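You operate a simulated robot arm through the tools that you are given. There is no shell and no other tool. Be economical: measure what you need, move in short steps, check, and stop when the job is done.

You run a simulated two-armed robot. Do the job below in one go: nothing can be reset, and whatever is moved stays where it is left.

Task
Take the rag from the crate end of the blue bench and lay it out flat on the checking end of the blue bench.

The check looks at the end state, three seconds after you hand in, the way a careful person would. Anything else that was tipped, shoved, dropped, spilled or broken makes it a failure.

Robot
Two 7-joint arms with two-finger parallel grippers on one trunk, on a base that drives. Base frame: it is fixed to the floor where the robot stands at the start and does not move with it; the origin is under the middle of the robot, x ahead of it, y to its left, z up. Lengths are in m, angles in degrees, forces in N, time in s.
The left shoulder is at the start at [0.05, 0.177, 1.079], the right one opposite. Places, roughly: checking end of the blue bench [0.7, -2.2, 0.8]. Payload 3.43 kg a hand.
The TCP of each hand is the grasp point between the finger pads, 0.034 m short of the fingertips. In the tool frame z runs along the fingers and y along their closing line. The gripper opens to 0.128 m. The fingers are 0.024 m wide and 0.012 m thick; the gripper's body (0.048 by 0.13 m) begins 0.096 m behind the TCP.
Orientation is that of the tool frame in the base frame, as a unit quaternion [w, x, y, z]. With the fingers straight down and closing along the base's y, the tool's x points along the base's -x, its y along +y and its z along -z.

Tools
- The arms move only by the tool drive_tool. It takes "left_commands", "right_commands" or both (then of equal length, played together; a hand with none holds still); each is text: rows parted by semicolons, each of 7 numbers parted by spaces: the shift along the tool's x, y, z in m, then the turn, a rotation vector about the tool's x, y, z in degrees, then the gripper command, from -1 (fully open) to 1 (shut), values between in proportion. In form: tx ty tz rx ry rz grip; .... A call has 1 to 8 rows; each row is the pose to reach, as a shift and turn from the pose commanded when the call began, along the tool's axes at that moment. A row lasts 0.2 s, in which the tool goes at most 0.05 m and 8.6 degrees; a call with a longer step from one row to the next is refused whole, and so is a gripper value outside its range. Where a pose cannot be reached the arm comes as near as it can. A force on the tool above 40 N (or 10 N above the force at the start of the call, whichever is more), or a blocked arm, ends the call early, and 0.2 s more pass. The fingers move at their own pace (about 0.108 m/s each) and stop on an object; they squeeze with about 30 N. The grip force told is the motor's: it shows also when the fingers shut on nothing. Time passes only in rows, and 0.2 s behind the last, so rows that repeat a pose let the fingers close. The reply holds the time, the measured pose of the TCP, the force on the tool along the base axes, the opening and the grip force, in the units named above and with some noise.
- Cameras (640 x 400 px; columns grow to the right, rows downward): "scene" is now at [0.1571, 0.0008, 1.2389]; the picture's right is [-0.01, -1.00, 0.00], its down [-0.60, 0.00, -0.80] and it looks along [0.80, -0.00, -0.60] (base axes); focal length 283 px, centre (320, 200). "left" rides on the left gripper at [0.076, 0.011, -0.16] in its tool frame; the picture's right is [-0.15, 0.99, 0.00], its down [-0.88, -0.13, -0.46] and it looks along [-0.45, -0.07, 0.89] (tool axes); focal length 234 px, centre (320, 200). "right" rides on the right gripper at [0.076, -0.011, -0.16] in its tool frame; the picture's right is [0.15, 0.99, 0.00], its down [-0.88, 0.13, -0.46] and it looks along [-0.45, 0.07, 0.89] (tool axes); focal length 234 px, centre (320, 200). There is no depth. A picture from a camera that has moved, and an enlarged one, comes with that camera's place and axes in the base frame and with its lens.
- grab_frame(camera): a new picture of that camera. The clock stands still meanwhile.
- move_column(by): slides the trunk up (or, below 0, down) by that many m; the arms and the scene camera ride with it, the base frame stays. It gives what a move gives, with no picture.
- steer(legs): drives the robot by 1 to 6 legs, each [ahead, turn to the left] in m and degrees, along the robot's own axes; the way and the turn of a leg run together, so that a leg with both is an arc; at most 1.5 m and 180 degrees a leg. The arms and the cameras ride along, it lands a little off, and it stops where it bumps. It gives what a move gives.
- pan_tilt(pan, tilt): turns the head with the scene camera to pan (to the left, within 80 degrees either way) and tilt (down, from -29 to 69), counted from straight ahead of the robot. It gives what a move gives.
- enlarge(camera, box): a new picture of the part [left, top, right, bottom] of that camera's present view, enlarged. The clock stands still meanwhile.
- close_job(): hands the job in; it is judged then, once.

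Work in short steps. Places have to be worked out from the pictures, the camera data and where the tool is seen: move nearer, look again, correct. Check each grasp and each placing, and mend what went wrong. You have 120 turns and 88 pictures in all, those below and enlarged ones among them. Open the grippers and draw the arms clear of the work before you hand the job in, unless the task says otherwise; then end with one line.

The tools are called after "Request:" by a JSON object that holds its "api" and its "payload". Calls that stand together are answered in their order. drive_tool: Moves the arms, as the interface text tells. Its arguments: {"type":"object","properties":{"left_commands":{"type":"string"},"right_commands":{"type":"string"}},"required":[]} The other tools are called the same way: move_column (by) slides the trunk up or down; steer (legs) drives the base; pan_tilt (pan, tilt) turns the head that bears the scene camera; grab_frame (camera) takes a picture; enlarge (camera, box) takes an enlarged picture of a part of a camera's view; close_job () hands the job in.

At the start:

```text
t: 0.0
left_tcp_pos: [0.3893, 0.2085, 0.9693]
left_orientation: [0.0, 0.0, 1.0, 0.0]
left_ft_force: [0.4, 0.7, -0.8]
left_opening: 0.1278
left_gripper_force: 0.1
right_tcp_pos: [0.4725, -0.1839, 1.0101]
right_orientation: [0.001, 0.001, 1.0, 0.001]
right_ft_force: [-0.3, -0.6, -0.2]
right_opening: 0.1282
right_gripper_force: 0.0
trunk travel left (down, up): [-0.25, 0.151]
robot x, y, heading: [0.0018, 0.0033, -0.2]
head pan, tilt: [-0.3, 36.5]
```

scene: 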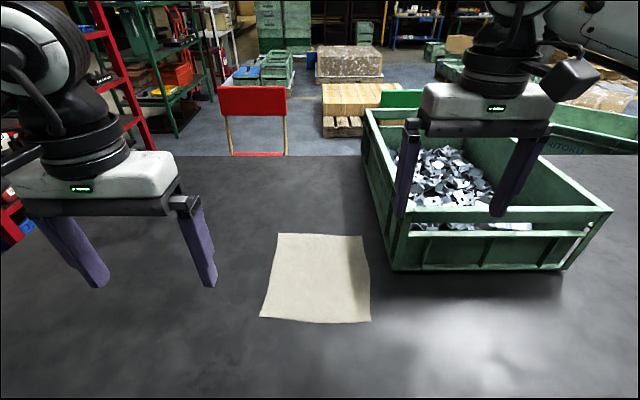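
right: 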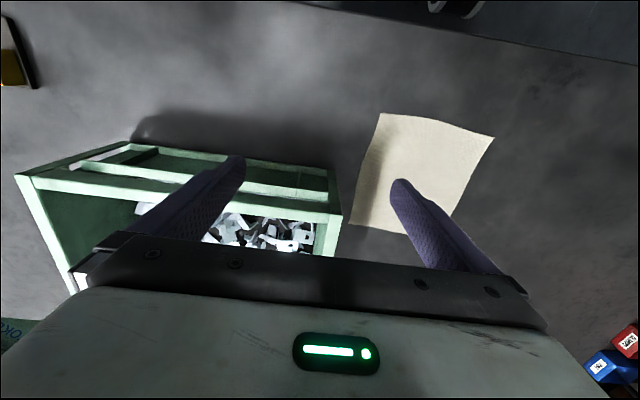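
left: 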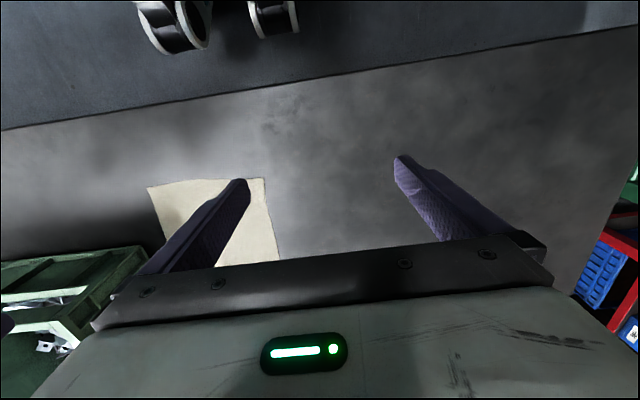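

The rag lies at about x 0.46–0.70, y -0.11–0.11. I'll look to the right toward the checking end of the bench first.

Request:
{"api": "pan_tilt", "payload": {"pan": -70, "tilt": 25}}

Request:
{"api": "grab_frame", "payload": {"camera": "scene"}}

Request:
{"api": "pan_tilt", "payload": {"pan": 0, "tilt": 65}}

Request:
{"api": "grab_frame", "payload": {"camera": "scene"}}

```text
t: 1.4
left_tcp_pos: [0.3885, 0.2086, 0.9685]
left_orientation: [0.001, -0.001, 1.0, -0.001]
left_ft_force: [-0.1, -0.1, -0.4]
left_opening: 0.128
left_gripper_force: 0.1
right_tcp_pos: [0.4728, -0.1858, 1.0109]
right_orientation: [0.001, 0.001, 1.0, 0.001]
right_ft_force: [-0.5, 0.2, -0.7]
right_opening: 0.1277
right_gripper_force: 0.0
trunk travel left (down, up): [-0.25, 0.151]
robot x, y, heading: [0.0002, 0.0007, -0.1]
head pan, tilt: [-70.0, 25.0]
```

```text
84 pictures are left
camera scene: at [0.1015, -0.0853, 1.257], right [-0.94, -0.34, 0.0], down [-0.14, 0.4, -0.91], along [0.31, -0.85, -0.42], focal length 283 px, centre (320, 200)
```

scene: 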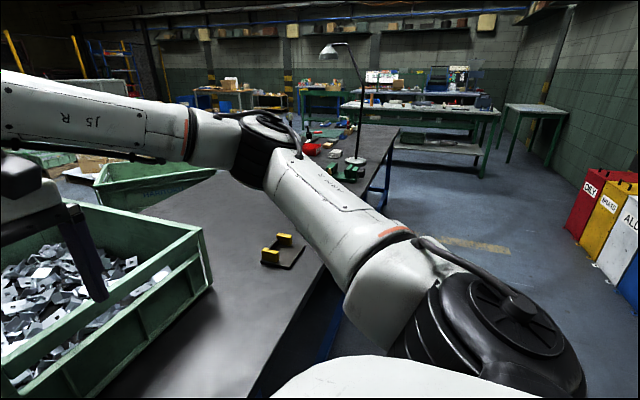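

```text
t: 2.8
left_tcp_pos: [0.3889, 0.2083, 0.9706]
left_orientation: [0.0, -0.001, 1.0, -0.001]
left_ft_force: [-0.4, 0.3, -0.7]
left_opening: 0.1278
left_gripper_force: 0.1
right_tcp_pos: [0.4731, -0.1844, 1.0108]
right_orientation: [0.001, 0.001, 1.0, 0.001]
right_ft_force: [-0.1, 0.7, 0.2]
right_opening: 0.1278
right_gripper_force: 0.1
trunk travel left (down, up): [-0.25, 0.151]
robot x, y, heading: [-0.0006, -0.0002, -0.1]
head pan, tilt: [0.0, 65.0]
```

```text
83 pictures are left
camera scene: at [0.1306, 0.0012, 1.2014], right [0.0, -1.0, 0.0], down [-0.91, 0.0, -0.42], along [0.42, 0.0, -0.91], focal length 283 px, centre (320, 200)
```

scene: 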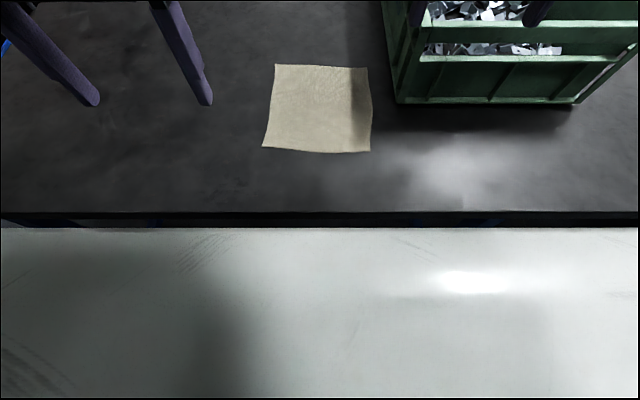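

The bench front edge is at x≈0.33 and the rag's near corners are around (0.465, 0.118) and (0.465, -0.10). I'll bring both hands above these near corners with a small opening.

Request:
{"api": "drive_tool", "payload": {"left_commands": "-0.015 -0.02 0.025 0 0 0 -0.5; -0.03 -0.04 0.05 0 0 0 0; -0.045 -0.06 0.075 0 0 0 0.3; -0.06 -0.08 0.1 0 0 0 0.5; -0.075 -0.1 0.125 0 0 0 0.5; -0.086 -0.1185 0.149 0 0 0 0.5; -0.086 -0.1185 0.149 0 0 0 0.5", "right_commands": "0 0.018 0.03 0 0 0 -0.5; 0 0.036 0.06 0 0 0 0; 0 0.054 0.09 0 0 0 0.3; 0 0.072 0.12 0 0 0 0.5; 0 0.09 0.155 0 0 0 0.5; -0.002 0.104 0.19 0 0 0 0.5; -0.002 0.104 0.19 0 0 0 0.5"}}

Request:
{"api": "grab_frame", "payload": {"camera": "scene"}}

Request:
{"api": "grab_frame", "payload": {"camera": "left"}}

Request:
{"api": "grab_frame", "payload": {"camera": "right"}}

```text
t: 4.4
left_tcp_pos: [0.4757, 0.0873, 0.818]
left_orientation: [0.0, -0.001, 1.0, -0.001]
left_ft_force: [0.3, 0.8, -0.1]
left_opening: 0.0323
left_gripper_force: 0.1
right_tcp_pos: [0.4747, -0.0798, 0.8195]
right_orientation: [0.001, 0.001, 1.0, 0.0]
right_ft_force: [0.0, 0.2, 0.4]
right_opening: 0.0318
right_gripper_force: 0.0
trunk travel left (down, up): [-0.25, 0.151]
robot x, y, heading: [-0.0003, 0.0026, -0.1]
head pan, tilt: [0.0, 65.0]
```

```text
82 pictures are left
camera scene: at [0.1306, 0.0013, 1.2014], right [0.0, -1.0, 0.0], down [-0.91, 0.0, -0.42], along [0.42, 0.0, -0.91], focal length 283 px, centre (320, 200)
```

scene: 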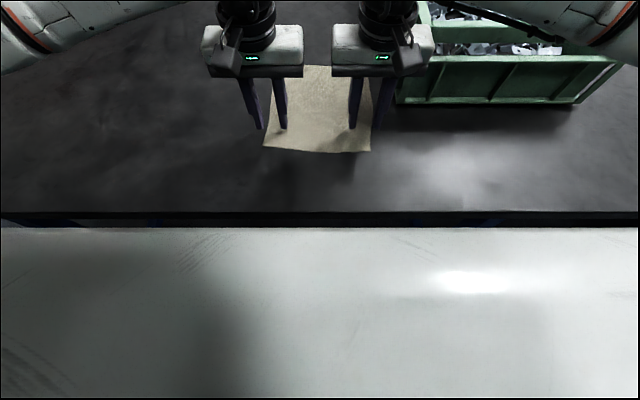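

```text
81 pictures are left
camera left: at [0.4011, 0.0995, 0.9786], right [0.14, 0.99, 0.0], down [0.88, -0.13, 0.46], along [0.45, -0.07, -0.89], focal length 234 px, centre (320, 200)
```

left: 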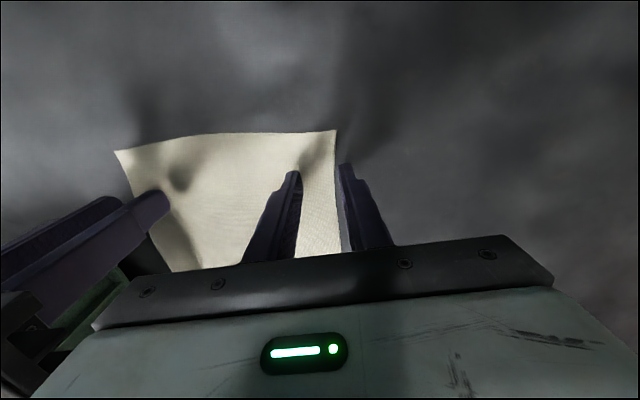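

```text
80 pictures are left
camera right: at [0.3984, -0.0918, 0.9801], right [-0.15, 0.99, 0.0], down [0.88, 0.13, 0.46], along [0.45, 0.07, -0.89], focal length 234 px, centre (320, 200)
```

right: 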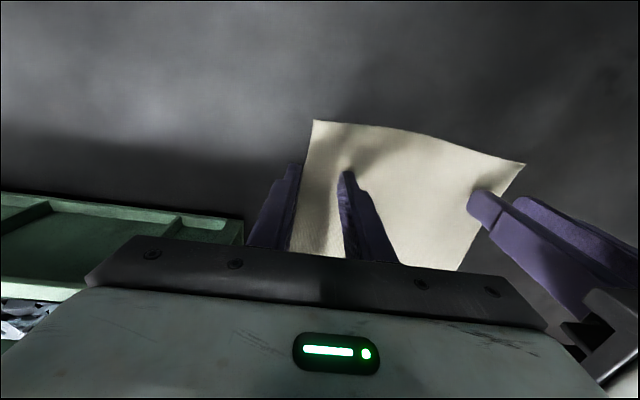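

The rag's side edges are slightly further in than I judged (y≈0.10 and -0.095). I narrow the opening, shift inward a bit and go down to just above contact.

Request:
{"api": "drive_tool", "payload": {"left_commands": "0.004 -0.005 0.02 0 0 0 0.69; 0.007 -0.009 0.04 0 0 0 0.69; 0.007 -0.01 0.056 0 0 0 0.69; 0.007 -0.01 0.056 0 0 0 0.69", "right_commands": "0.004 0.004 0.02 0 0 0 0.69; 0.006 0.008 0.04 0 0 0 0.69; 0.006 0.008 0.057 0 0 0 0.69; 0.006 0.008 0.057 0 0 0 0.69"}}

Request:
{"api": "grab_frame", "payload": {"camera": "left"}}

Request:
{"api": "grab_frame", "payload": {"camera": "right"}}

```text
t: 4.9
left_tcp_pos: [0.4749, 0.0823, 0.8059]
left_orientation: [0.01, -0.003, 1.0, -0.004]
left_ft_force: [-2.8, 0.9, 18.2]
left_opening: 0.0202
left_gripper_force: 0.6
right_tcp_pos: [0.4746, -0.0751, 0.8055]
right_orientation: [0.009, 0.0, 1.0, 0.003]
right_ft_force: [-3.0, -0.7, 17.6]
right_opening: 0.0201
right_gripper_force: 0.3
trunk travel left (down, up): [-0.25, 0.151]
robot x, y, heading: [0.0015, 0.003, -0.2]
head pan, tilt: [0.0, 65.0]
stopped in row 2 (left hand): the force on the tool passed its limit (the readings are from after the stop); the commanded pose is now the measured one
```

```text
79 pictures are left
camera left: at [0.3973, 0.0945, 0.9641], right [0.14, 0.99, 0.0], down [0.87, -0.12, 0.48], along [0.47, -0.07, -0.88], focal length 234 px, centre (320, 200)
```

left: 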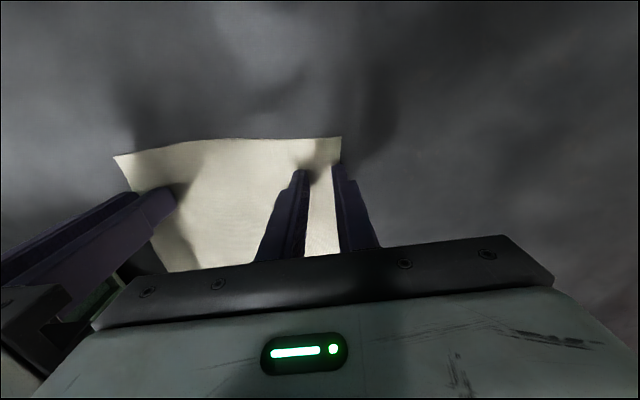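

```text
78 pictures are left
camera right: at [0.3954, -0.0876, 0.9639], right [-0.14, 0.99, 0.0], down [0.87, 0.13, 0.47], along [0.47, 0.07, -0.88], focal length 234 px, centre (320, 200)
```

right: 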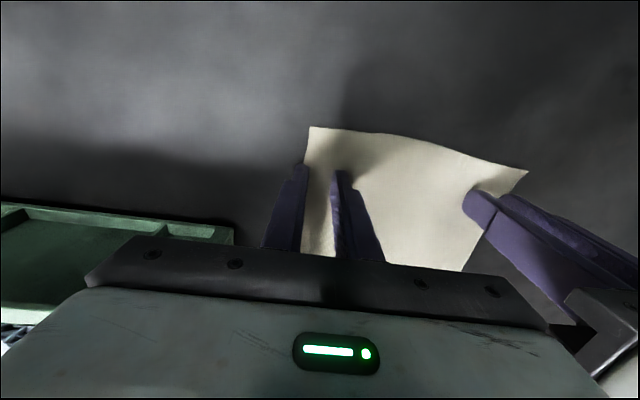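

Contact came at TCP z≈0.806, so the surface is really at about z≈0.771. I lift slightly, shift toward the near edge and inward, and touch down softly.

Request:
{"api": "drive_tool", "payload": {"left_commands": "0 0 -0.012 0 0 0 0.69; 0.017 -0.006 -0.012 0 -1 0 0.69; 0.017 -0.006 -0.005 0 -1 0 0.69; 0.017 -0.006 -0.002 0 -1 0 0.69; 0.017 -0.006 0.0 0 -1 0 0.69; 0.017 -0.006 0 0 -1 0 0.69", "right_commands": "0 0 -0.012 0 0 0 0.69; 0.017 0.007 -0.012 0 -1 0 0.69; 0.017 0.007 -0.005 0 -1 0 0.69; 0.017 0.007 -0.002 0 -1 0 0.69; 0.017 0.007 0.0 0 -1 0 0.69; 0.017 0.007 0 0 -1 0 0.69"}}

Request:
{"api": "grab_frame", "payload": {"camera": "left"}}

Request:
{"api": "grab_frame", "payload": {"camera": "right"}}

```text
t: 6.3
left_tcp_pos: [0.4575, 0.0763, 0.8055]
left_orientation: [0.022, -0.003, 1.0, -0.003]
left_ft_force: [4.5, 5.0, 27.3]
left_opening: 0.02
left_gripper_force: 0.5
right_tcp_pos: [0.4587, -0.069, 0.8054]
right_orientation: [0.02, 0.001, 1.0, 0.003]
right_ft_force: [-2.7, -4.6, 36.6]
right_opening: 0.0201
right_gripper_force: 0.4
trunk travel left (down, up): [-0.25, 0.151]
robot x, y, heading: [-0.0004, 0.002, 0.2]
head pan, tilt: [0.0, 65.0]
```

```text
77 pictures are left
camera left: at [0.3761, 0.0891, 0.9625], right [0.14, 0.99, 0.0], down [0.86, -0.12, 0.49], along [0.49, -0.07, -0.87], focal length 234 px, centre (320, 200)
```

left: 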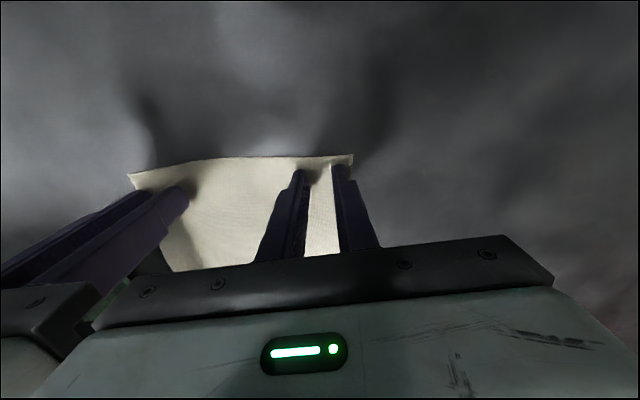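

```text
76 pictures are left
camera right: at [0.3749, -0.0806, 0.9623], right [-0.14, 0.99, 0.0], down [0.86, 0.12, 0.49], along [0.49, 0.07, -0.87], focal length 234 px, centre (320, 200)
```

right: 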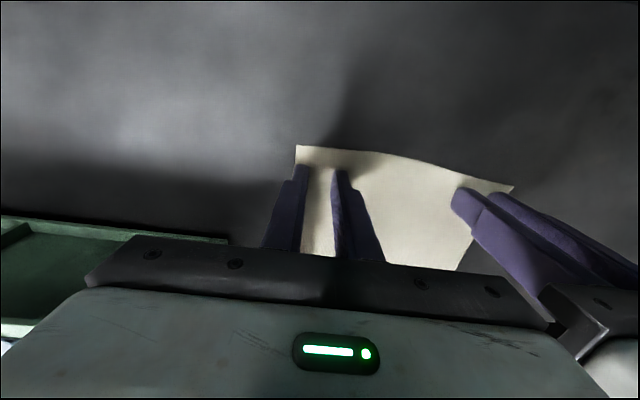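

Both finger pairs straddle cloth just inside the near corners. I ease the pressure slightly and close.

Request:
{"api": "drive_tool", "payload": {"left_commands": "0 0 -0.001 0 0 0 0.69; 0 0 -0.001 0 0 0 0.85; 0 0 -0.001 0 0 0 1; 0 0 -0.001 0 0 0 1; 0 0 -0.001 0 0 0 1", "right_commands": "0 0 -0.001 0 0 0 0.69; 0 0 -0.001 0 0 0 0.85; 0 0 -0.001 0 0 0 1; 0 0 -0.001 0 0 0 1; 0 0 -0.001 0 0 0 1"}}

Request:
{"api": "grab_frame", "payload": {"camera": "left"}}

Request:
{"api": "grab_frame", "payload": {"camera": "right"}}

```text
t: 7.5
left_tcp_pos: [0.4563, 0.0759, 0.805]
left_orientation: [0.02, -0.003, 1.0, -0.005]
left_ft_force: [-3.4, -5.2, 30.4]
left_opening: 0.0
left_gripper_force: 30.2
right_tcp_pos: [0.4579, -0.0665, 0.8058]
right_orientation: [0.019, 0.002, 1.0, 0.006]
right_ft_force: [3.8, 7.9, 26.6]
right_opening: 0.0018
right_gripper_force: 30.3
trunk travel left (down, up): [-0.25, 0.151]
robot x, y, heading: [0.0024, -0.0019, 0.1]
head pan, tilt: [0.0, 65.0]
```

```text
75 pictures are left
camera left: at [0.3758, 0.0883, 0.9627], right [0.14, 0.99, 0.0], down [0.86, -0.12, 0.49], along [0.49, -0.07, -0.87], focal length 234 px, centre (320, 200)
```

left: 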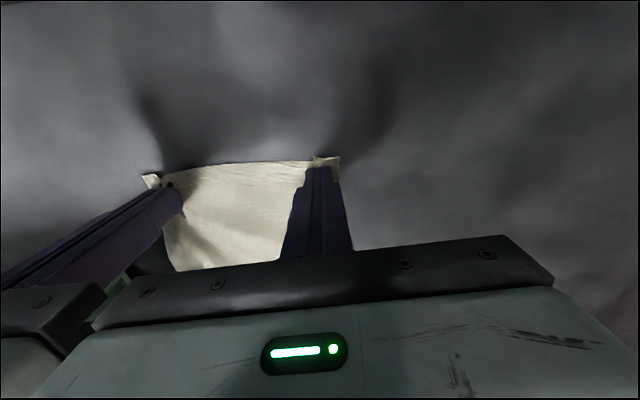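

```text
74 pictures are left
camera right: at [0.3749, -0.0803, 0.9624], right [-0.14, 0.99, 0.0], down [0.86, 0.12, 0.49], along [0.48, 0.07, -0.87], focal length 234 px, centre (320, 200)
```

right: 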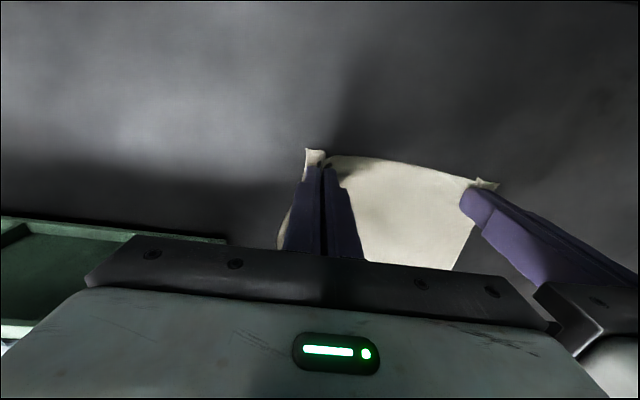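

Both corners look pinched with ridges. Lift gently and check.

Request:
{"api": "drive_tool", "payload": {"left_commands": "0 0 -0.015 0 0 0 1; 0 0 -0.04 0 0 0 1; 0 0 -0.07 0 0 0 1; 0 0 -0.1 0 0 0 1", "right_commands": "0 0 -0.015 0 0 0 1; 0 0 -0.04 0 0 0 1; 0 0 -0.07 0 0 0 1; 0 0 -0.1 0 0 0 1"}}

Request:
{"api": "grab_frame", "payload": {"camera": "scene"}}

Request:
{"api": "grab_frame", "payload": {"camera": "left"}}

```text
t: 8.5
left_tcp_pos: [0.4543, 0.0775, 0.903]
left_orientation: [0.017, -0.003, 1.0, -0.002]
left_ft_force: [0.1, -0.4, -0.9]
left_opening: 0.0
left_gripper_force: 29.7
right_tcp_pos: [0.4561, -0.0691, 0.901]
right_orientation: [0.015, 0.002, 1.0, 0.002]
right_ft_force: [0.3, -0.2, -0.1]
right_opening: 0.0017
right_gripper_force: 30.5
trunk travel left (down, up): [-0.25, 0.151]
robot x, y, heading: [0.003, -0.0002, -0.2]
head pan, tilt: [0.0, 65.0]
```

```text
73 pictures are left
camera scene: at [0.1305, 0.0014, 1.2013], right [0.0, -1.0, 0.0], down [-0.91, 0.0, -0.42], along [0.42, 0.0, -0.91], focal length 283 px, centre (320, 200)
```

scene: 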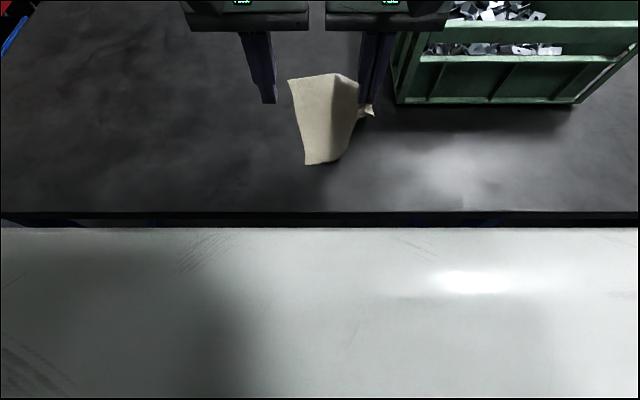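

```text
72 pictures are left
camera left: at [0.3749, 0.0887, 1.0607], right [0.14, 0.99, 0.0], down [0.87, -0.12, 0.49], along [0.48, -0.07, -0.87], focal length 234 px, centre (320, 200)
```

left: 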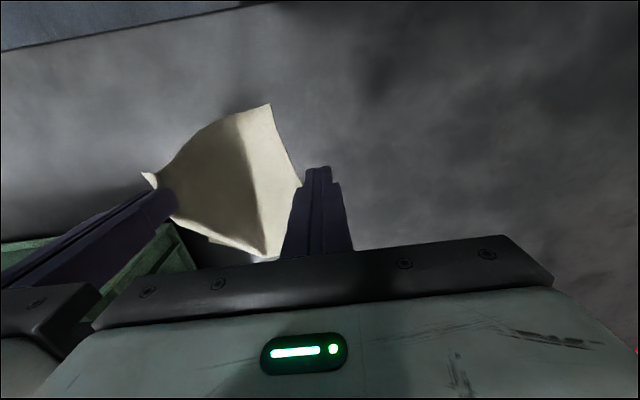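

Left slipped off; right holds (opening 0.0017). I lower the right hand back to the bench to regrip the left corner.

Request:
{"api": "drive_tool", "payload": {"left_commands": "0 0.02 0 0 0 0 1; 0 0.03 0 0 0 0 0.55; 0 0.03 0 0 0 0 0.55; 0 0.03 0 0 0 0 0.55", "right_commands": "0 0 0.03 0 0 0 1; 0 0 0.06 0 0 0 1; 0 0 0.085 0 0 0 1; 0 0 0.092 0 0 0 1"}}

Request:
{"api": "grab_frame", "payload": {"camera": "scene"}}

Request:
{"api": "grab_frame", "payload": {"camera": "left"}}

```text
t: 9.5
left_tcp_pos: [0.4545, 0.1073, 0.9006]
left_orientation: [0.016, -0.003, 1.0, -0.002]
left_ft_force: [0.4, 0.1, -0.2]
left_opening: 0.0289
left_gripper_force: 0.0
right_tcp_pos: [0.4574, -0.0698, 0.8107]
right_orientation: [0.015, 0.0, 1.0, 0.003]
right_ft_force: [0.6, -0.3, 1.4]
right_opening: 0.0018
right_gripper_force: 30.0
trunk travel left (down, up): [-0.25, 0.151]
robot x, y, heading: [0.0015, 0.0021, -0.1]
head pan, tilt: [0.0, 65.0]
```

```text
71 pictures are left
camera scene: at [0.1307, 0.0013, 1.2014], right [0.0, -1.0, 0.0], down [-0.91, 0.0, -0.42], along [0.42, 0.0, -0.91], focal length 283 px, centre (320, 200)
```

scene: 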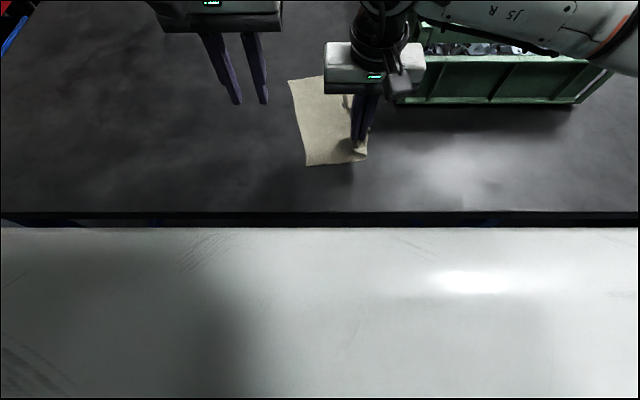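

```text
70 pictures are left
camera left: at [0.3744, 0.1186, 1.0598], right [0.14, 0.99, 0.0], down [0.87, -0.12, 0.49], along [0.48, -0.07, -0.87], focal length 234 px, centre (320, 200)
```

left: 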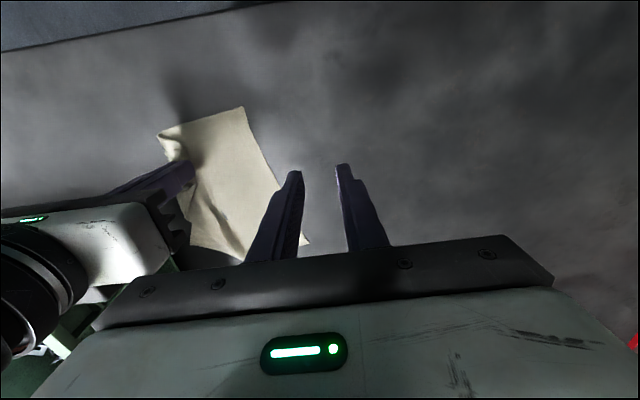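

Some cloth gathered under the right hand and the left corner now lies at about (0.40, 0.025), too near the right hand. I drag the right corner diagonally away (near-right) so the rag trails out flat.

Request:
{"api": "drive_tool", "payload": {"right_commands": "0.012 -0.015 0 0 0 0 1; 0.024 -0.03 0 0 0 0 1; 0.036 -0.045 0 0 0 0 1; 0.048 -0.06 0 0 0 0 1; 0.056 -0.075 0 0 0 0 1; 0.06 -0.09 0 0 0 0 1; 0.06 -0.1 0 0 0 0 1"}}

Request:
{"api": "grab_frame", "payload": {"camera": "scene"}}

Request:
{"api": "grab_frame", "payload": {"camera": "left"}}

```text
t: 11.1
left_tcp_pos: [0.4538, 0.1057, 0.9016]
left_orientation: [0.016, -0.003, 1.0, -0.001]
left_ft_force: [-0.7, 0.4, 0.6]
left_opening: 0.0287
left_gripper_force: 0.2
right_tcp_pos: [0.3961, -0.1689, 0.8082]
right_orientation: [0.015, 0.001, 1.0, 0.002]
right_ft_force: [0.8, 0.7, 0.7]
right_opening: 0.0019
right_gripper_force: 30.1
trunk travel left (down, up): [-0.25, 0.151]
robot x, y, heading: [-0.0006, 0.0036, 0.1]
head pan, tilt: [0.0, 65.0]
```

```text
69 pictures are left
camera scene: at [0.1307, 0.0013, 1.2014], right [0.0, -1.0, 0.0], down [-0.91, 0.0, -0.42], along [0.42, 0.0, -0.91], focal length 283 px, centre (320, 200)
```

scene: 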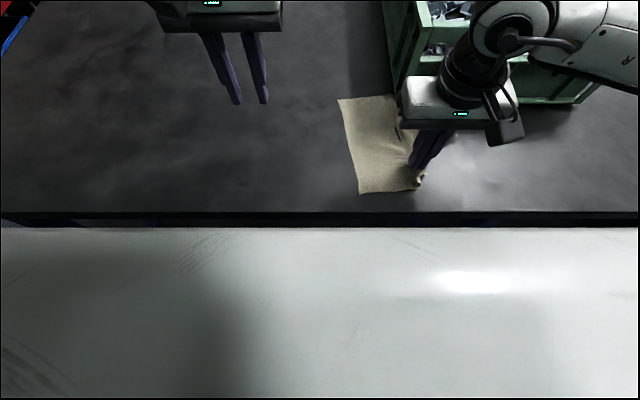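

```text
68 pictures are left
camera left: at [0.3744, 0.1184, 1.0599], right [0.14, 0.99, 0.0], down [0.87, -0.12, 0.49], along [0.48, -0.07, -0.87], focal length 234 px, centre (320, 200)
```

left: 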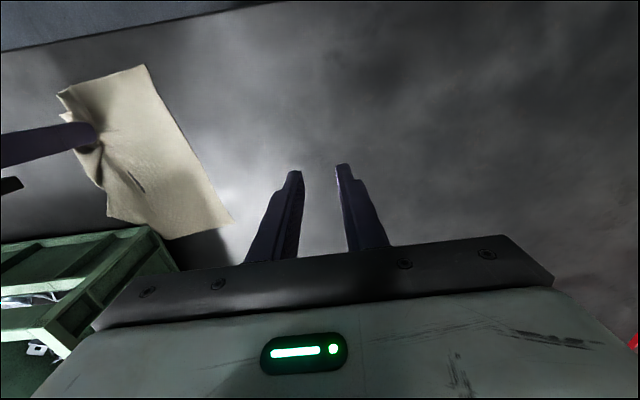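

The rag's visible width is only about half; I need a closer look at how it's folded near the right grip.

Request:
{"api": "enlarge", "payload": {"camera": "scene", "box": [310, 60, 470, 210]}}

Request:
{"api": "grab_frame", "payload": {"camera": "right"}}

```text
2.67 times, centred on (390, 135) of scene
camera zoom: at [0.1307, 0.0013, 1.2014], right [0.0, -1.0, 0.0], down [-0.91, 0.0, -0.42], along [0.42, 0.0, -0.91], focal length 755 px, centre (133, 373)
```

zoom: 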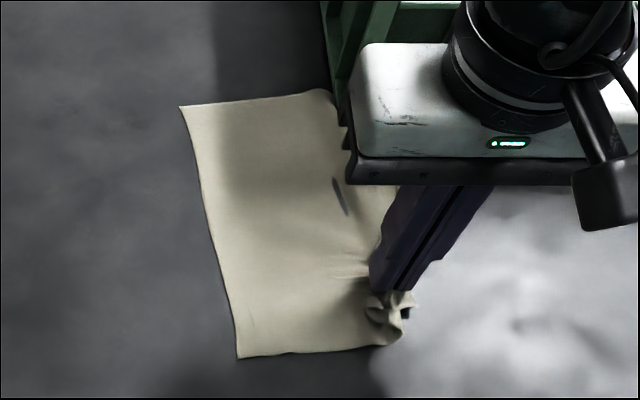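

```text
66 pictures are left
camera right: at [0.3158, -0.1804, 0.9662], right [-0.14, 0.99, 0.0], down [0.87, 0.13, 0.48], along [0.48, 0.07, -0.88], focal length 234 px, centre (320, 200)
```

right: 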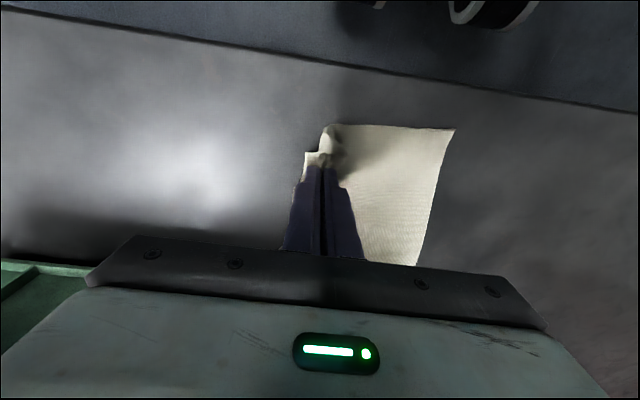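

The right part seems to have folded under. I'll hang the rag freely from the right hand, then grip the other top corner in the air with the left hand from above.

Request:
{"api": "drive_tool", "payload": {"left_commands": "0 0.02 -0.01 0 0 0 0; 0 0.05 -0.03 0 0 0 -0.4; 0 0.08 -0.05 0 0 0 -0.4; 0 0.11 -0.08 0 0 0 -0.4; 0 0.14 -0.11 0 0 0 -0.4; 0 0.14 -0.14 0 0 0 -0.4; 0 0.14 -0.17 0 0 0 -0.4; 0 0.14 -0.19 0 0 0 -0.4", "right_commands": "0 0 -0.035 0 0 0 1; 0 0 -0.07 0 0 0 1; 0 0 -0.11 0 0 0 1; -0.01 0.02 -0.15 0 0 0 1; -0.02 0.04 -0.19 0 0 0 1; -0.03 0.05 -0.23 0 0 0 1; -0.04 0.06 -0.27 0 0 0 1; -0.05 0.07 -0.3 0 0 0 1"}}

Request:
{"api": "pan_tilt", "payload": {"pan": 0, "tilt": 35}}

Request:
{"api": "grab_frame", "payload": {"camera": "scene"}}

Request:
{"api": "grab_frame", "payload": {"camera": "left"}}

Request:
{"api": "grab_frame", "payload": {"camera": "right"}}

```text
t: 12.9
left_tcp_pos: [0.4483, 0.2466, 1.0908]
left_orientation: [0.017, -0.003, 1.0, -0.003]
left_ft_force: [0.0, 0.2, -0.1]
left_opening: 0.0898
left_gripper_force: 0.1
right_tcp_pos: [0.4378, -0.0976, 1.1083]
right_orientation: [0.015, 0.0, 1.0, 0.002]
right_ft_force: [-0.4, -0.3, -0.1]
right_opening: 0.002
right_gripper_force: 30.3
trunk travel left (down, up): [-0.25, 0.151]
robot x, y, heading: [0.001, -0.0002, -0.1]
head pan, tilt: [0.0, 65.0]
```

```text
t: 13.9
left_tcp_pos: [0.4493, 0.2471, 1.0895]
left_orientation: [0.017, -0.003, 1.0, -0.002]
left_ft_force: [0.5, 0.6, 0.4]
left_opening: 0.0896
left_gripper_force: 0.0
right_tcp_pos: [0.4367, -0.0977, 1.1062]
right_orientation: [0.015, 0.002, 1.0, 0.002]
right_ft_force: [-0.9, 0.0, -0.2]
right_opening: 0.0013
right_gripper_force: 30.6
trunk travel left (down, up): [-0.25, 0.151]
robot x, y, heading: [-0.0004, -0.0019, -0.1]
head pan, tilt: [0.0, 35.0]
```

```text
65 pictures are left
camera scene: at [0.1581, 0.0013, 1.2411], right [0.0, -1.0, 0.0], down [-0.57, 0.0, -0.82], along [0.82, 0.0, -0.57], focal length 283 px, centre (320, 200)
```

scene: 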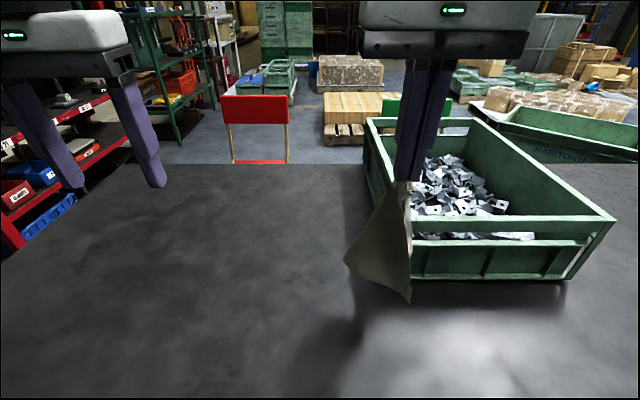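

```text
64 pictures are left
camera left: at [0.3696, 0.258, 1.2483], right [0.14, 0.99, 0.0], down [0.87, -0.12, 0.49], along [0.48, -0.07, -0.87], focal length 234 px, centre (320, 200)
```

left: 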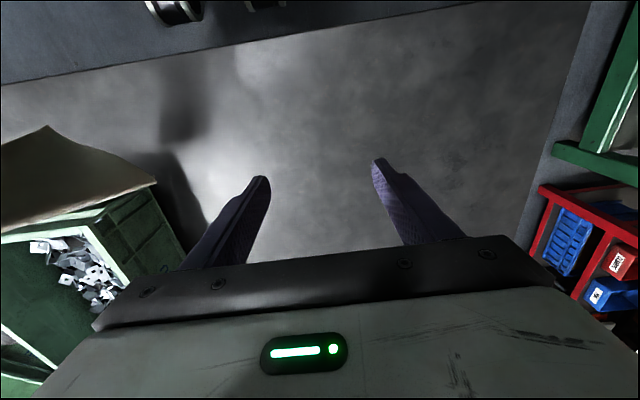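

```text
63 pictures are left
camera right: at [0.357, -0.11, 1.265], right [-0.14, 0.99, 0.0], down [0.87, 0.13, 0.48], along [0.48, 0.07, -0.88], focal length 234 px, centre (320, 200)
```

right: 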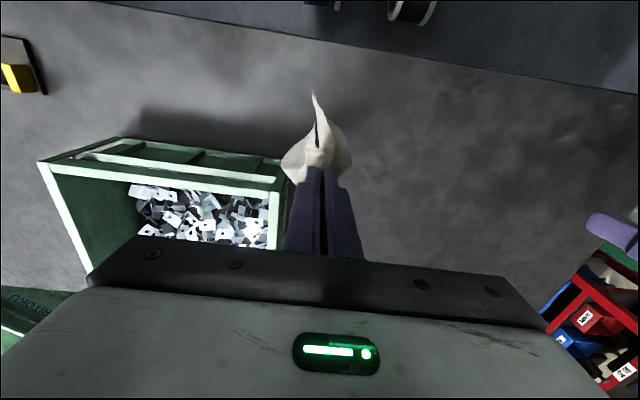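

Triangulating: one corner at about (0.375,-0.10,0.945) points at me, another at about (0.50,-0.05,0.87). I'll take a closer look at the hanging shape.

Request:
{"api": "enlarge", "payload": {"camera": "scene", "box": [310, 150, 470, 320]}}

Request:
{"api": "enlarge", "payload": {"camera": "right", "box": [240, 60, 400, 220]}}

Request:
{"api": "enlarge", "payload": {"camera": "left", "box": [0, 60, 240, 260]}}

```text
2.35 times, centred on (390, 235) of scene
camera zoom: at [0.1581, 0.0013, 1.2411], right [0.0, -1.0, 0.0], down [-0.57, 0.0, -0.82], along [0.82, 0.0, -0.57], focal length 666 px, centre (155, 118)
```

zoom: 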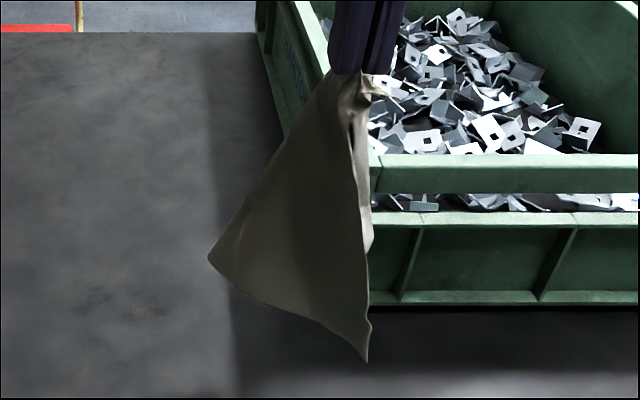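

```text
2.50 times, centred on (320, 140) of right
camera zoom: at [0.357, -0.11, 1.265], right [-0.14, 0.99, 0.0], down [0.87, 0.13, 0.48], along [0.48, 0.07, -0.88], focal length 585 px, centre (320, 350)
```

zoom: 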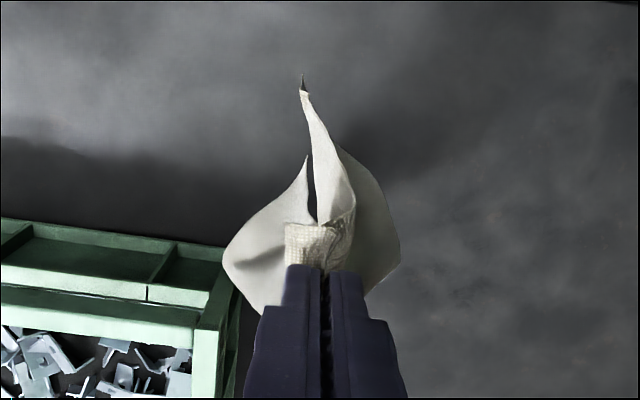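

```text
2.00 times, centred on (120, 160) of left
camera zoom: at [0.3696, 0.258, 1.2483], right [0.14, 0.99, 0.0], down [0.87, -0.12, 0.49], along [0.48, -0.07, -0.87], focal length 468 px, centre (720, 280)
```

zoom: 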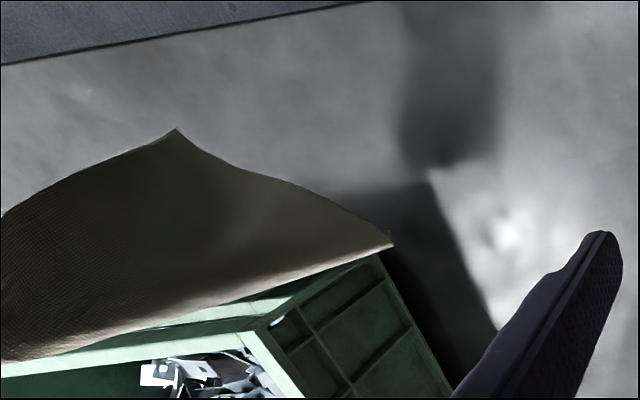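

The cloth hangs like a folded sheet; corner B (near-left) points toward me. I'll yaw the right hand so that corner points left, and yaw the left hand to match so it can straddle the sheet.

Request:
{"api": "drive_tool", "payload": {"left_commands": "0 0 0 0 0 8.5 -0.4; 0 0 0 0 0 17 -0.4; 0 0 0 0 0 25.5 -0.4; 0 0 0 0 0 34 -0.4; 0 0 0 0 0 42.5 -0.4; 0 0 0 0 0 51 -0.4; 0 0 0 0 0 59.5 -0.4; 0 0 0 0 0 68 -0.4", "right_commands": "0 0 0 0 0 8.5 1; 0 0 0 0 0 17 1; 0 0 0 0 0 25.5 1; 0 0 0 0 0 34 1; 0 0 0 0 0 42.5 1; 0 0 0 0 0 51 1; 0 0 0 0 0 59.5 1; 0 0 0 0 0 68 1"}}

Request:
{"api": "grab_frame", "payload": {"camera": "scene"}}

```text
t: 15.7
left_tcp_pos: [0.371, 0.1782, 1.0617]
left_orientation: [0.016, 0.555, 0.832, 0.008]
left_ft_force: [0.1, -0.3, 0.2]
left_opening: 0.0894
left_gripper_force: 0.0
left hand out of reach, approached as far as the arm can: row 6, 7, 8
right_tcp_pos: [0.4372, -0.1008, 1.1092]
right_orientation: [0.011, 0.561, 0.828, 0.011]
right_ft_force: [0.4, -0.8, 0.2]
right_opening: 0.0019
right_gripper_force: 29.9
trunk travel left (down, up): [-0.25, 0.151]
robot x, y, heading: [0.0054, 0.0003, -0.1]
head pan, tilt: [0.0, 35.0]
```

```text
59 pictures are left
camera scene: at [0.158, 0.0012, 1.2412], right [0.0, -1.0, 0.0], down [-0.57, 0.0, -0.82], along [0.82, 0.0, -0.57], focal length 283 px, centre (320, 200)
```

scene: 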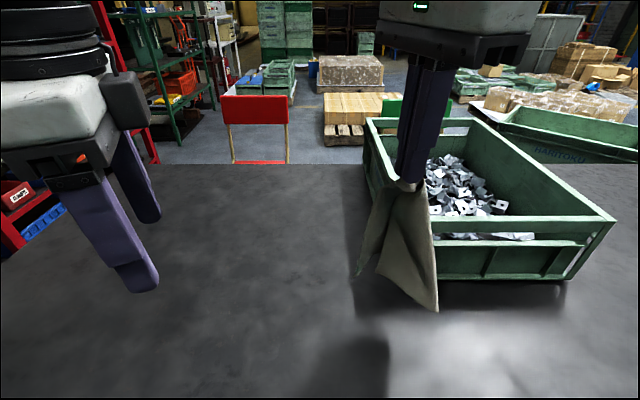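

Corner B now is about (0.41,-0.046,0.945), pointing left as intended. The left hand was out of reach that high, so I lower it and begin the tilt.

Request:
{"api": "drive_tool", "payload": {"left_commands": "0 0 0.03 0 0 0 -0.2; 0 0 0.06 0 0 0 -0.2; 0 0 0.09 0 0 0 -0.2; 0 0 0.09 0 -8 0 -0.2; 0 0 0.09 0 -16 0 -0.2; 0 0 0.09 0 -24 0 -0.2; 0 0 0.09 0 -32 0 -0.2; 0 0 0.09 0 -40 0 -0.2"}}

```text
t: 17.5
left_tcp_pos: [0.3491, 0.1453, 1.0618]
left_orientation: [0.27, 0.534, 0.781, -0.181]
left_ft_force: [-0.1, 0.0, 0.3]
left_opening: 0.0769
left_gripper_force: 0.0
left hand out of reach, approached as far as the arm can: row 5, 6, 7, 8
right_tcp_pos: [0.4381, -0.1031, 1.1092]
right_orientation: [0.01, 0.561, 0.828, 0.011]
right_ft_force: [0.5, -0.9, -0.8]
right_opening: 0.0016
right_gripper_force: 30.0
trunk travel left (down, up): [-0.25, 0.151]
robot x, y, heading: [-0.0006, 0.0021, 0.0]
head pan, tilt: [0.0, 35.0]
```

The tilt is nearly reached but the position is off by reach. I move part way toward the target and see how it tracks.

Request:
{"api": "drive_tool", "payload": {"left_commands": "-0.016 -0.016 0.0125 0 0 0 -0.2; -0.032 -0.032 0.025 0 0 0 -0.2; -0.049 -0.048 0.0375 0 0 0 -0.2; -0.065 -0.064 0.05 0 0 0 -0.2; -0.065 -0.064 0.05 0 0 0 -0.2"}}

Request:
{"api": "grab_frame", "payload": {"camera": "scene"}}

```text
t: 18.7
left_tcp_pos: [0.3216, 0.048, 1.0607]
left_orientation: [0.273, 0.532, 0.78, -0.182]
left_ft_force: [0.4, -0.4, -0.8]
left_opening: 0.077
left_gripper_force: 0.0
right_tcp_pos: [0.4375, -0.1002, 1.1088]
right_orientation: [0.011, 0.561, 0.828, 0.01]
right_ft_force: [0.3, -0.7, -0.4]
right_opening: 0.0018
right_gripper_force: 29.8
trunk travel left (down, up): [-0.25, 0.151]
robot x, y, heading: [-0.0013, -0.0032, -0.1]
head pan, tilt: [0.0, 35.0]
```

```text
58 pictures are left
camera scene: at [0.1581, 0.0014, 1.2412], right [0.0, -1.0, 0.0], down [-0.57, 0.0, -0.82], along [0.82, 0.0, -0.57], focal length 283 px, centre (320, 200)
```

scene: 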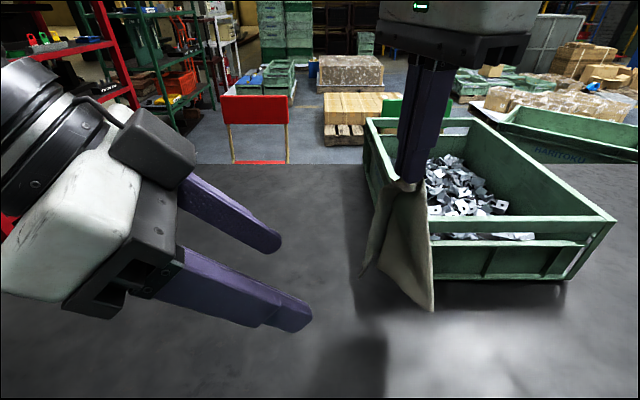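

It tracks relative to the measured pose. Check the cloth closely before the approach.

Request:
{"api": "enlarge", "payload": {"camera": "scene", "box": [310, 160, 470, 320]}}

Request:
{"api": "grab_frame", "payload": {"camera": "left"}}

Request:
{"api": "grab_frame", "payload": {"camera": "right"}}

```text
2.50 times, centred on (390, 240) of scene
camera zoom: at [0.1581, 0.0014, 1.2412], right [0.0, -1.0, 0.0], down [-0.57, 0.0, -0.82], along [0.82, 0.0, -0.57], focal length 708 px, centre (145, 100)
```

zoom: 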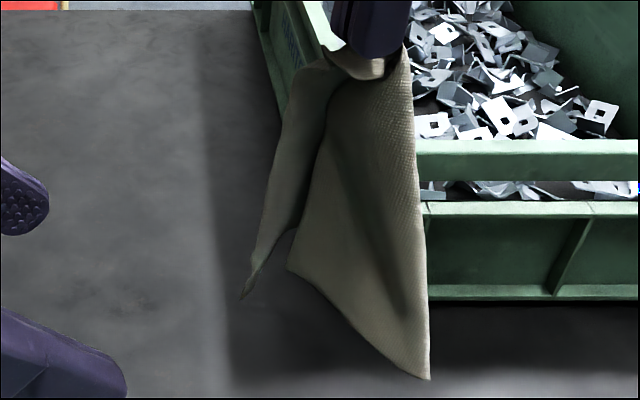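

```text
56 pictures are left
camera left: at [0.2744, 0.2002, 1.1396], right [0.96, 0.26, 0.1], down [0.02, -0.43, 0.9], along [0.27, -0.87, -0.42], focal length 234 px, centre (320, 200)
```

left: 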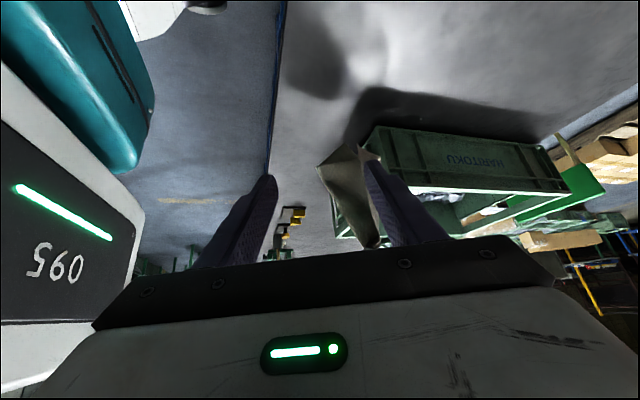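

```text
55 pictures are left
camera right: at [0.3939, -0.0348, 1.2684], right [0.86, 0.5, 0.03], down [0.43, -0.77, 0.47], along [0.26, -0.39, -0.88], focal length 234 px, centre (320, 200)
```

right: 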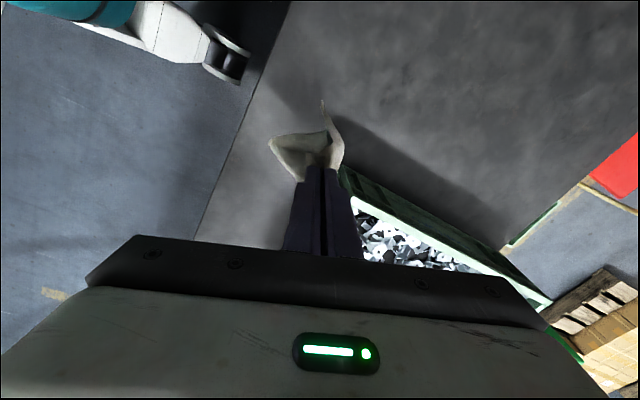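

Triangulation: corner B (near-left) at (0.422,-0.055,0.922), diagonal fold hanging from the grip. I yaw the right hand 30° more so B's sheet aligns with the left fingers, then recheck.

Request:
{"api": "drive_tool", "payload": {"right_commands": "0 0 0 0 0 7.5 1; 0 0 0 0 0 15 1; 0 0 0 0 0 22.5 1; 0 0 0 0 0 30 1; 0 0 0 0 0 30 1; 0 0 0 0 0 30 1"}}

Request:
{"api": "enlarge", "payload": {"camera": "scene", "box": [310, 160, 470, 320]}}

Request:
{"api": "enlarge", "payload": {"camera": "right", "box": [240, 60, 400, 220]}}

```text
t: 20.1
left_tcp_pos: [0.3215, 0.0489, 1.0597]
left_orientation: [0.272, 0.532, 0.781, -0.182]
left_ft_force: [-1.3, -0.8, -0.2]
left_opening: 0.0768
left_gripper_force: 0.0
right_tcp_pos: [0.4388, -0.0994, 1.1092]
right_orientation: [0.008, 0.756, 0.654, 0.013]
right_ft_force: [-0.5, -1.4, 0.5]
right_opening: 0.0019
right_gripper_force: 29.6
trunk travel left (down, up): [-0.25, 0.151]
robot x, y, heading: [-0.0028, 0.0018, -0.2]
head pan, tilt: [0.0, 35.0]
```

```text
2.50 times, centred on (390, 240) of scene
camera zoom: at [0.1581, 0.0014, 1.2412], right [0.0, -1.0, 0.0], down [-0.57, 0.0, -0.82], along [0.82, 0.0, -0.57], focal length 708 px, centre (145, 100)
```

zoom: 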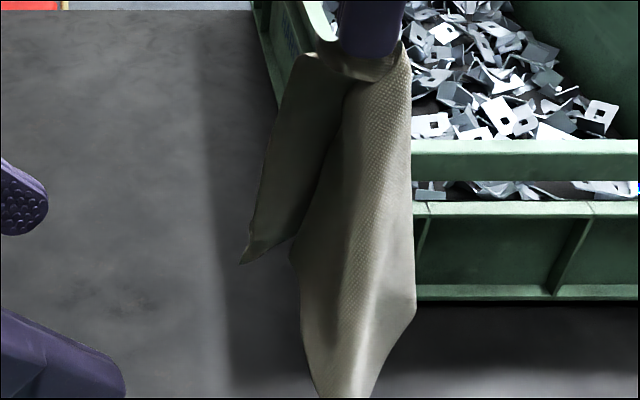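

```text
2.50 times, centred on (320, 140) of right
camera zoom: at [0.4326, -0.0242, 1.2695], right [1.0, 0.0, 0.03], down [-0.01, -0.89, 0.45], along [0.03, -0.45, -0.89], focal length 585 px, centre (320, 350)
```

zoom: 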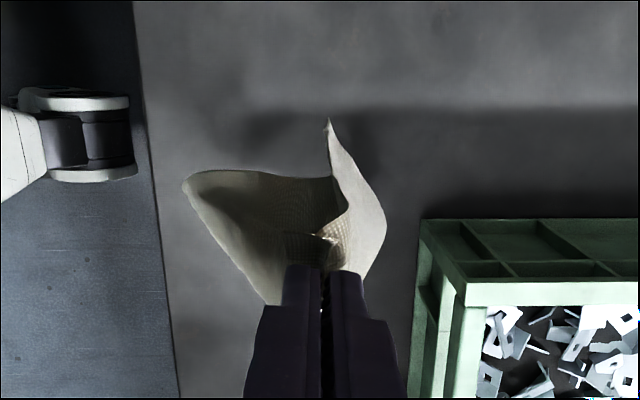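

B is at (0.448,-0.055,0.921) with its sheet roughly edge-on to the left tool. I go to a standoff 9 cm back along the left finger direction.

Request:
{"api": "drive_tool", "payload": {"left_commands": "-0.005 0.03 0.01 0 0 0 0.14; -0.015 0.06 0.03 0 0 0 0.14; -0.022 0.08 0.06 0 0 0 0.14; -0.0274 0.08 0.09 0 0 0 0.14; -0.0274 0.08 0.112 0 0 0 0.14; -0.0274 0.08 0.112 0 0 0 0.14"}}

Request:
{"api": "grab_frame", "payload": {"camera": "scene"}}

Request:
{"api": "grab_frame", "payload": {"camera": "left"}}

Request:
{"api": "enlarge", "payload": {"camera": "right", "box": [200, 20, 440, 220]}}

```text
t: 21.5
left_tcp_pos: [0.4281, -0.0054, 0.9897]
left_orientation: [0.273, 0.532, 0.78, -0.183]
left_ft_force: [0.6, 0.4, -0.1]
left_opening: 0.0548
left_gripper_force: 0.2
right_tcp_pos: [0.4386, -0.1, 1.1093]
right_orientation: [0.008, 0.755, 0.655, 0.013]
right_ft_force: [0.5, -0.4, 0.7]
right_opening: 0.0016
right_gripper_force: 30.0
trunk travel left (down, up): [-0.25, 0.151]
robot x, y, heading: [-0.0015, -0.0016, -0.2]
head pan, tilt: [0.0, 35.0]
```

```text
52 pictures are left
camera scene: at [0.1581, 0.0014, 1.2412], right [0.0, -1.0, 0.0], down [-0.57, 0.0, -0.82], along [0.82, 0.0, -0.57], focal length 283 px, centre (320, 200)
```

scene: 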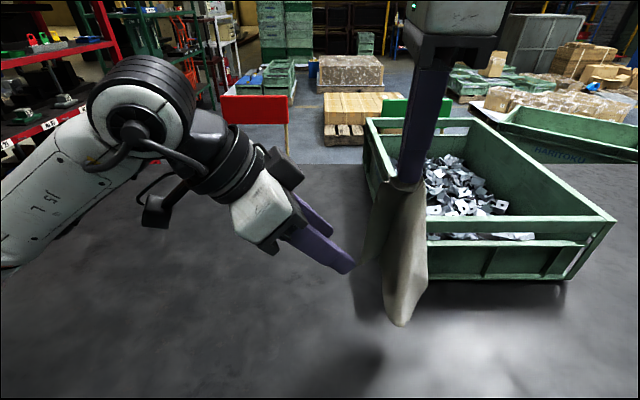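

```text
51 pictures are left
camera left: at [0.3812, 0.1463, 1.0694], right [0.96, 0.26, 0.1], down [0.02, -0.43, 0.9], along [0.27, -0.87, -0.42], focal length 234 px, centre (320, 200)
```

left: 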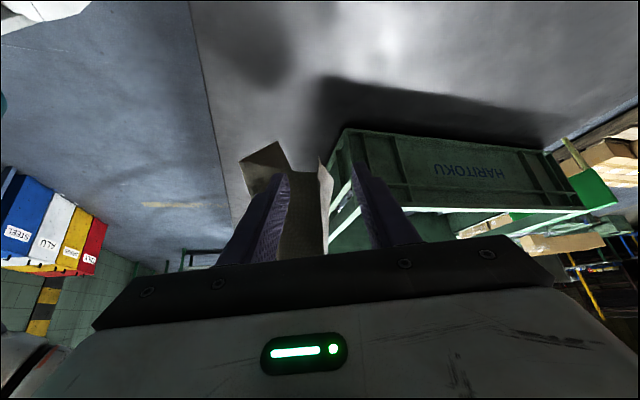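

```text
2.00 times, centred on (320, 120) of right
camera zoom: at [0.4326, -0.0242, 1.2695], right [1.0, 0.0, 0.03], down [-0.01, -0.89, 0.45], along [0.03, -0.45, -0.89], focal length 468 px, centre (320, 360)
```

zoom: 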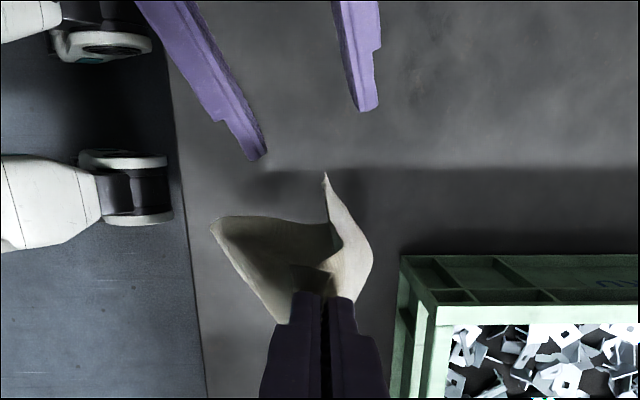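

B's tip sits well between the left fingers. Advance 8.5 cm along the finger axis.

Request:
{"api": "drive_tool", "payload": {"left_commands": "0 0 0.03 0 0 0 0.14; 0 0 0.06 0 0 0 0.14; 0 0 0.085 0 0 0 0.14; 0 0 0.085 0 0 0 0.14"}}

Request:
{"api": "grab_frame", "payload": {"camera": "left"}}

Request:
{"api": "enlarge", "payload": {"camera": "right", "box": [200, 20, 440, 220]}}

Request:
{"api": "enlarge", "payload": {"camera": "scene", "box": [310, 160, 470, 340]}}

```text
t: 22.5
left_tcp_pos: [0.4479, -0.0544, 0.9231]
left_orientation: [0.272, 0.532, 0.781, -0.182]
left_ft_force: [0.3, 0.4, -0.4]
left_opening: 0.055
left_gripper_force: 0.0
right_tcp_pos: [0.438, -0.1005, 1.1092]
right_orientation: [0.008, 0.755, 0.655, 0.014]
right_ft_force: [0.6, -0.5, 0.6]
right_opening: 0.0018
right_gripper_force: 30.1
trunk travel left (down, up): [-0.25, 0.151]
robot x, y, heading: [0.0045, 0.0024, 0.0]
head pan, tilt: [0.0, 35.0]
```

```text
49 pictures are left
camera left: at [0.4005, 0.0972, 1.0027], right [0.96, 0.26, 0.1], down [0.02, -0.43, 0.9], along [0.27, -0.87, -0.42], focal length 234 px, centre (320, 200)
```

left: 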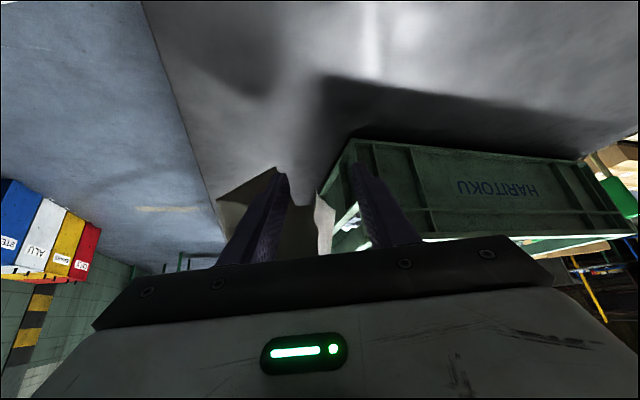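

```text
2.00 times, centred on (320, 120) of right
camera zoom: at [0.4325, -0.0242, 1.2695], right [1.0, 0.0, 0.03], down [-0.01, -0.89, 0.45], along [0.03, -0.45, -0.89], focal length 468 px, centre (320, 360)
```

zoom: 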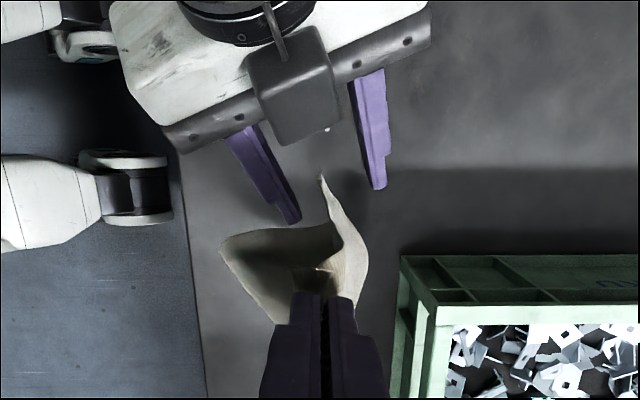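

```text
2.22 times, centred on (390, 250) of scene
camera zoom: at [0.1581, 0.0014, 1.2412], right [0.0, -1.0, 0.0], down [-0.57, 0.0, -0.82], along [0.82, 0.0, -0.57], focal length 629 px, centre (164, 89)
```

zoom: 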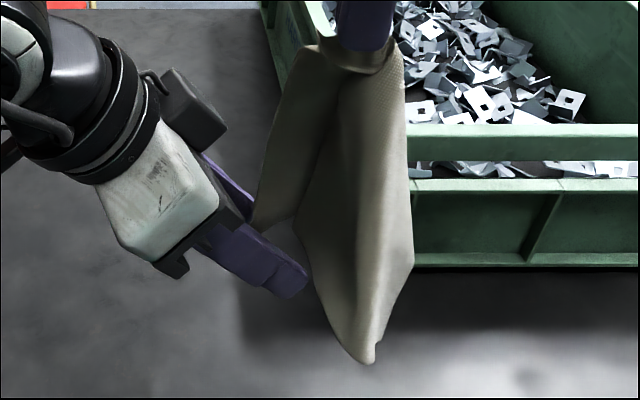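

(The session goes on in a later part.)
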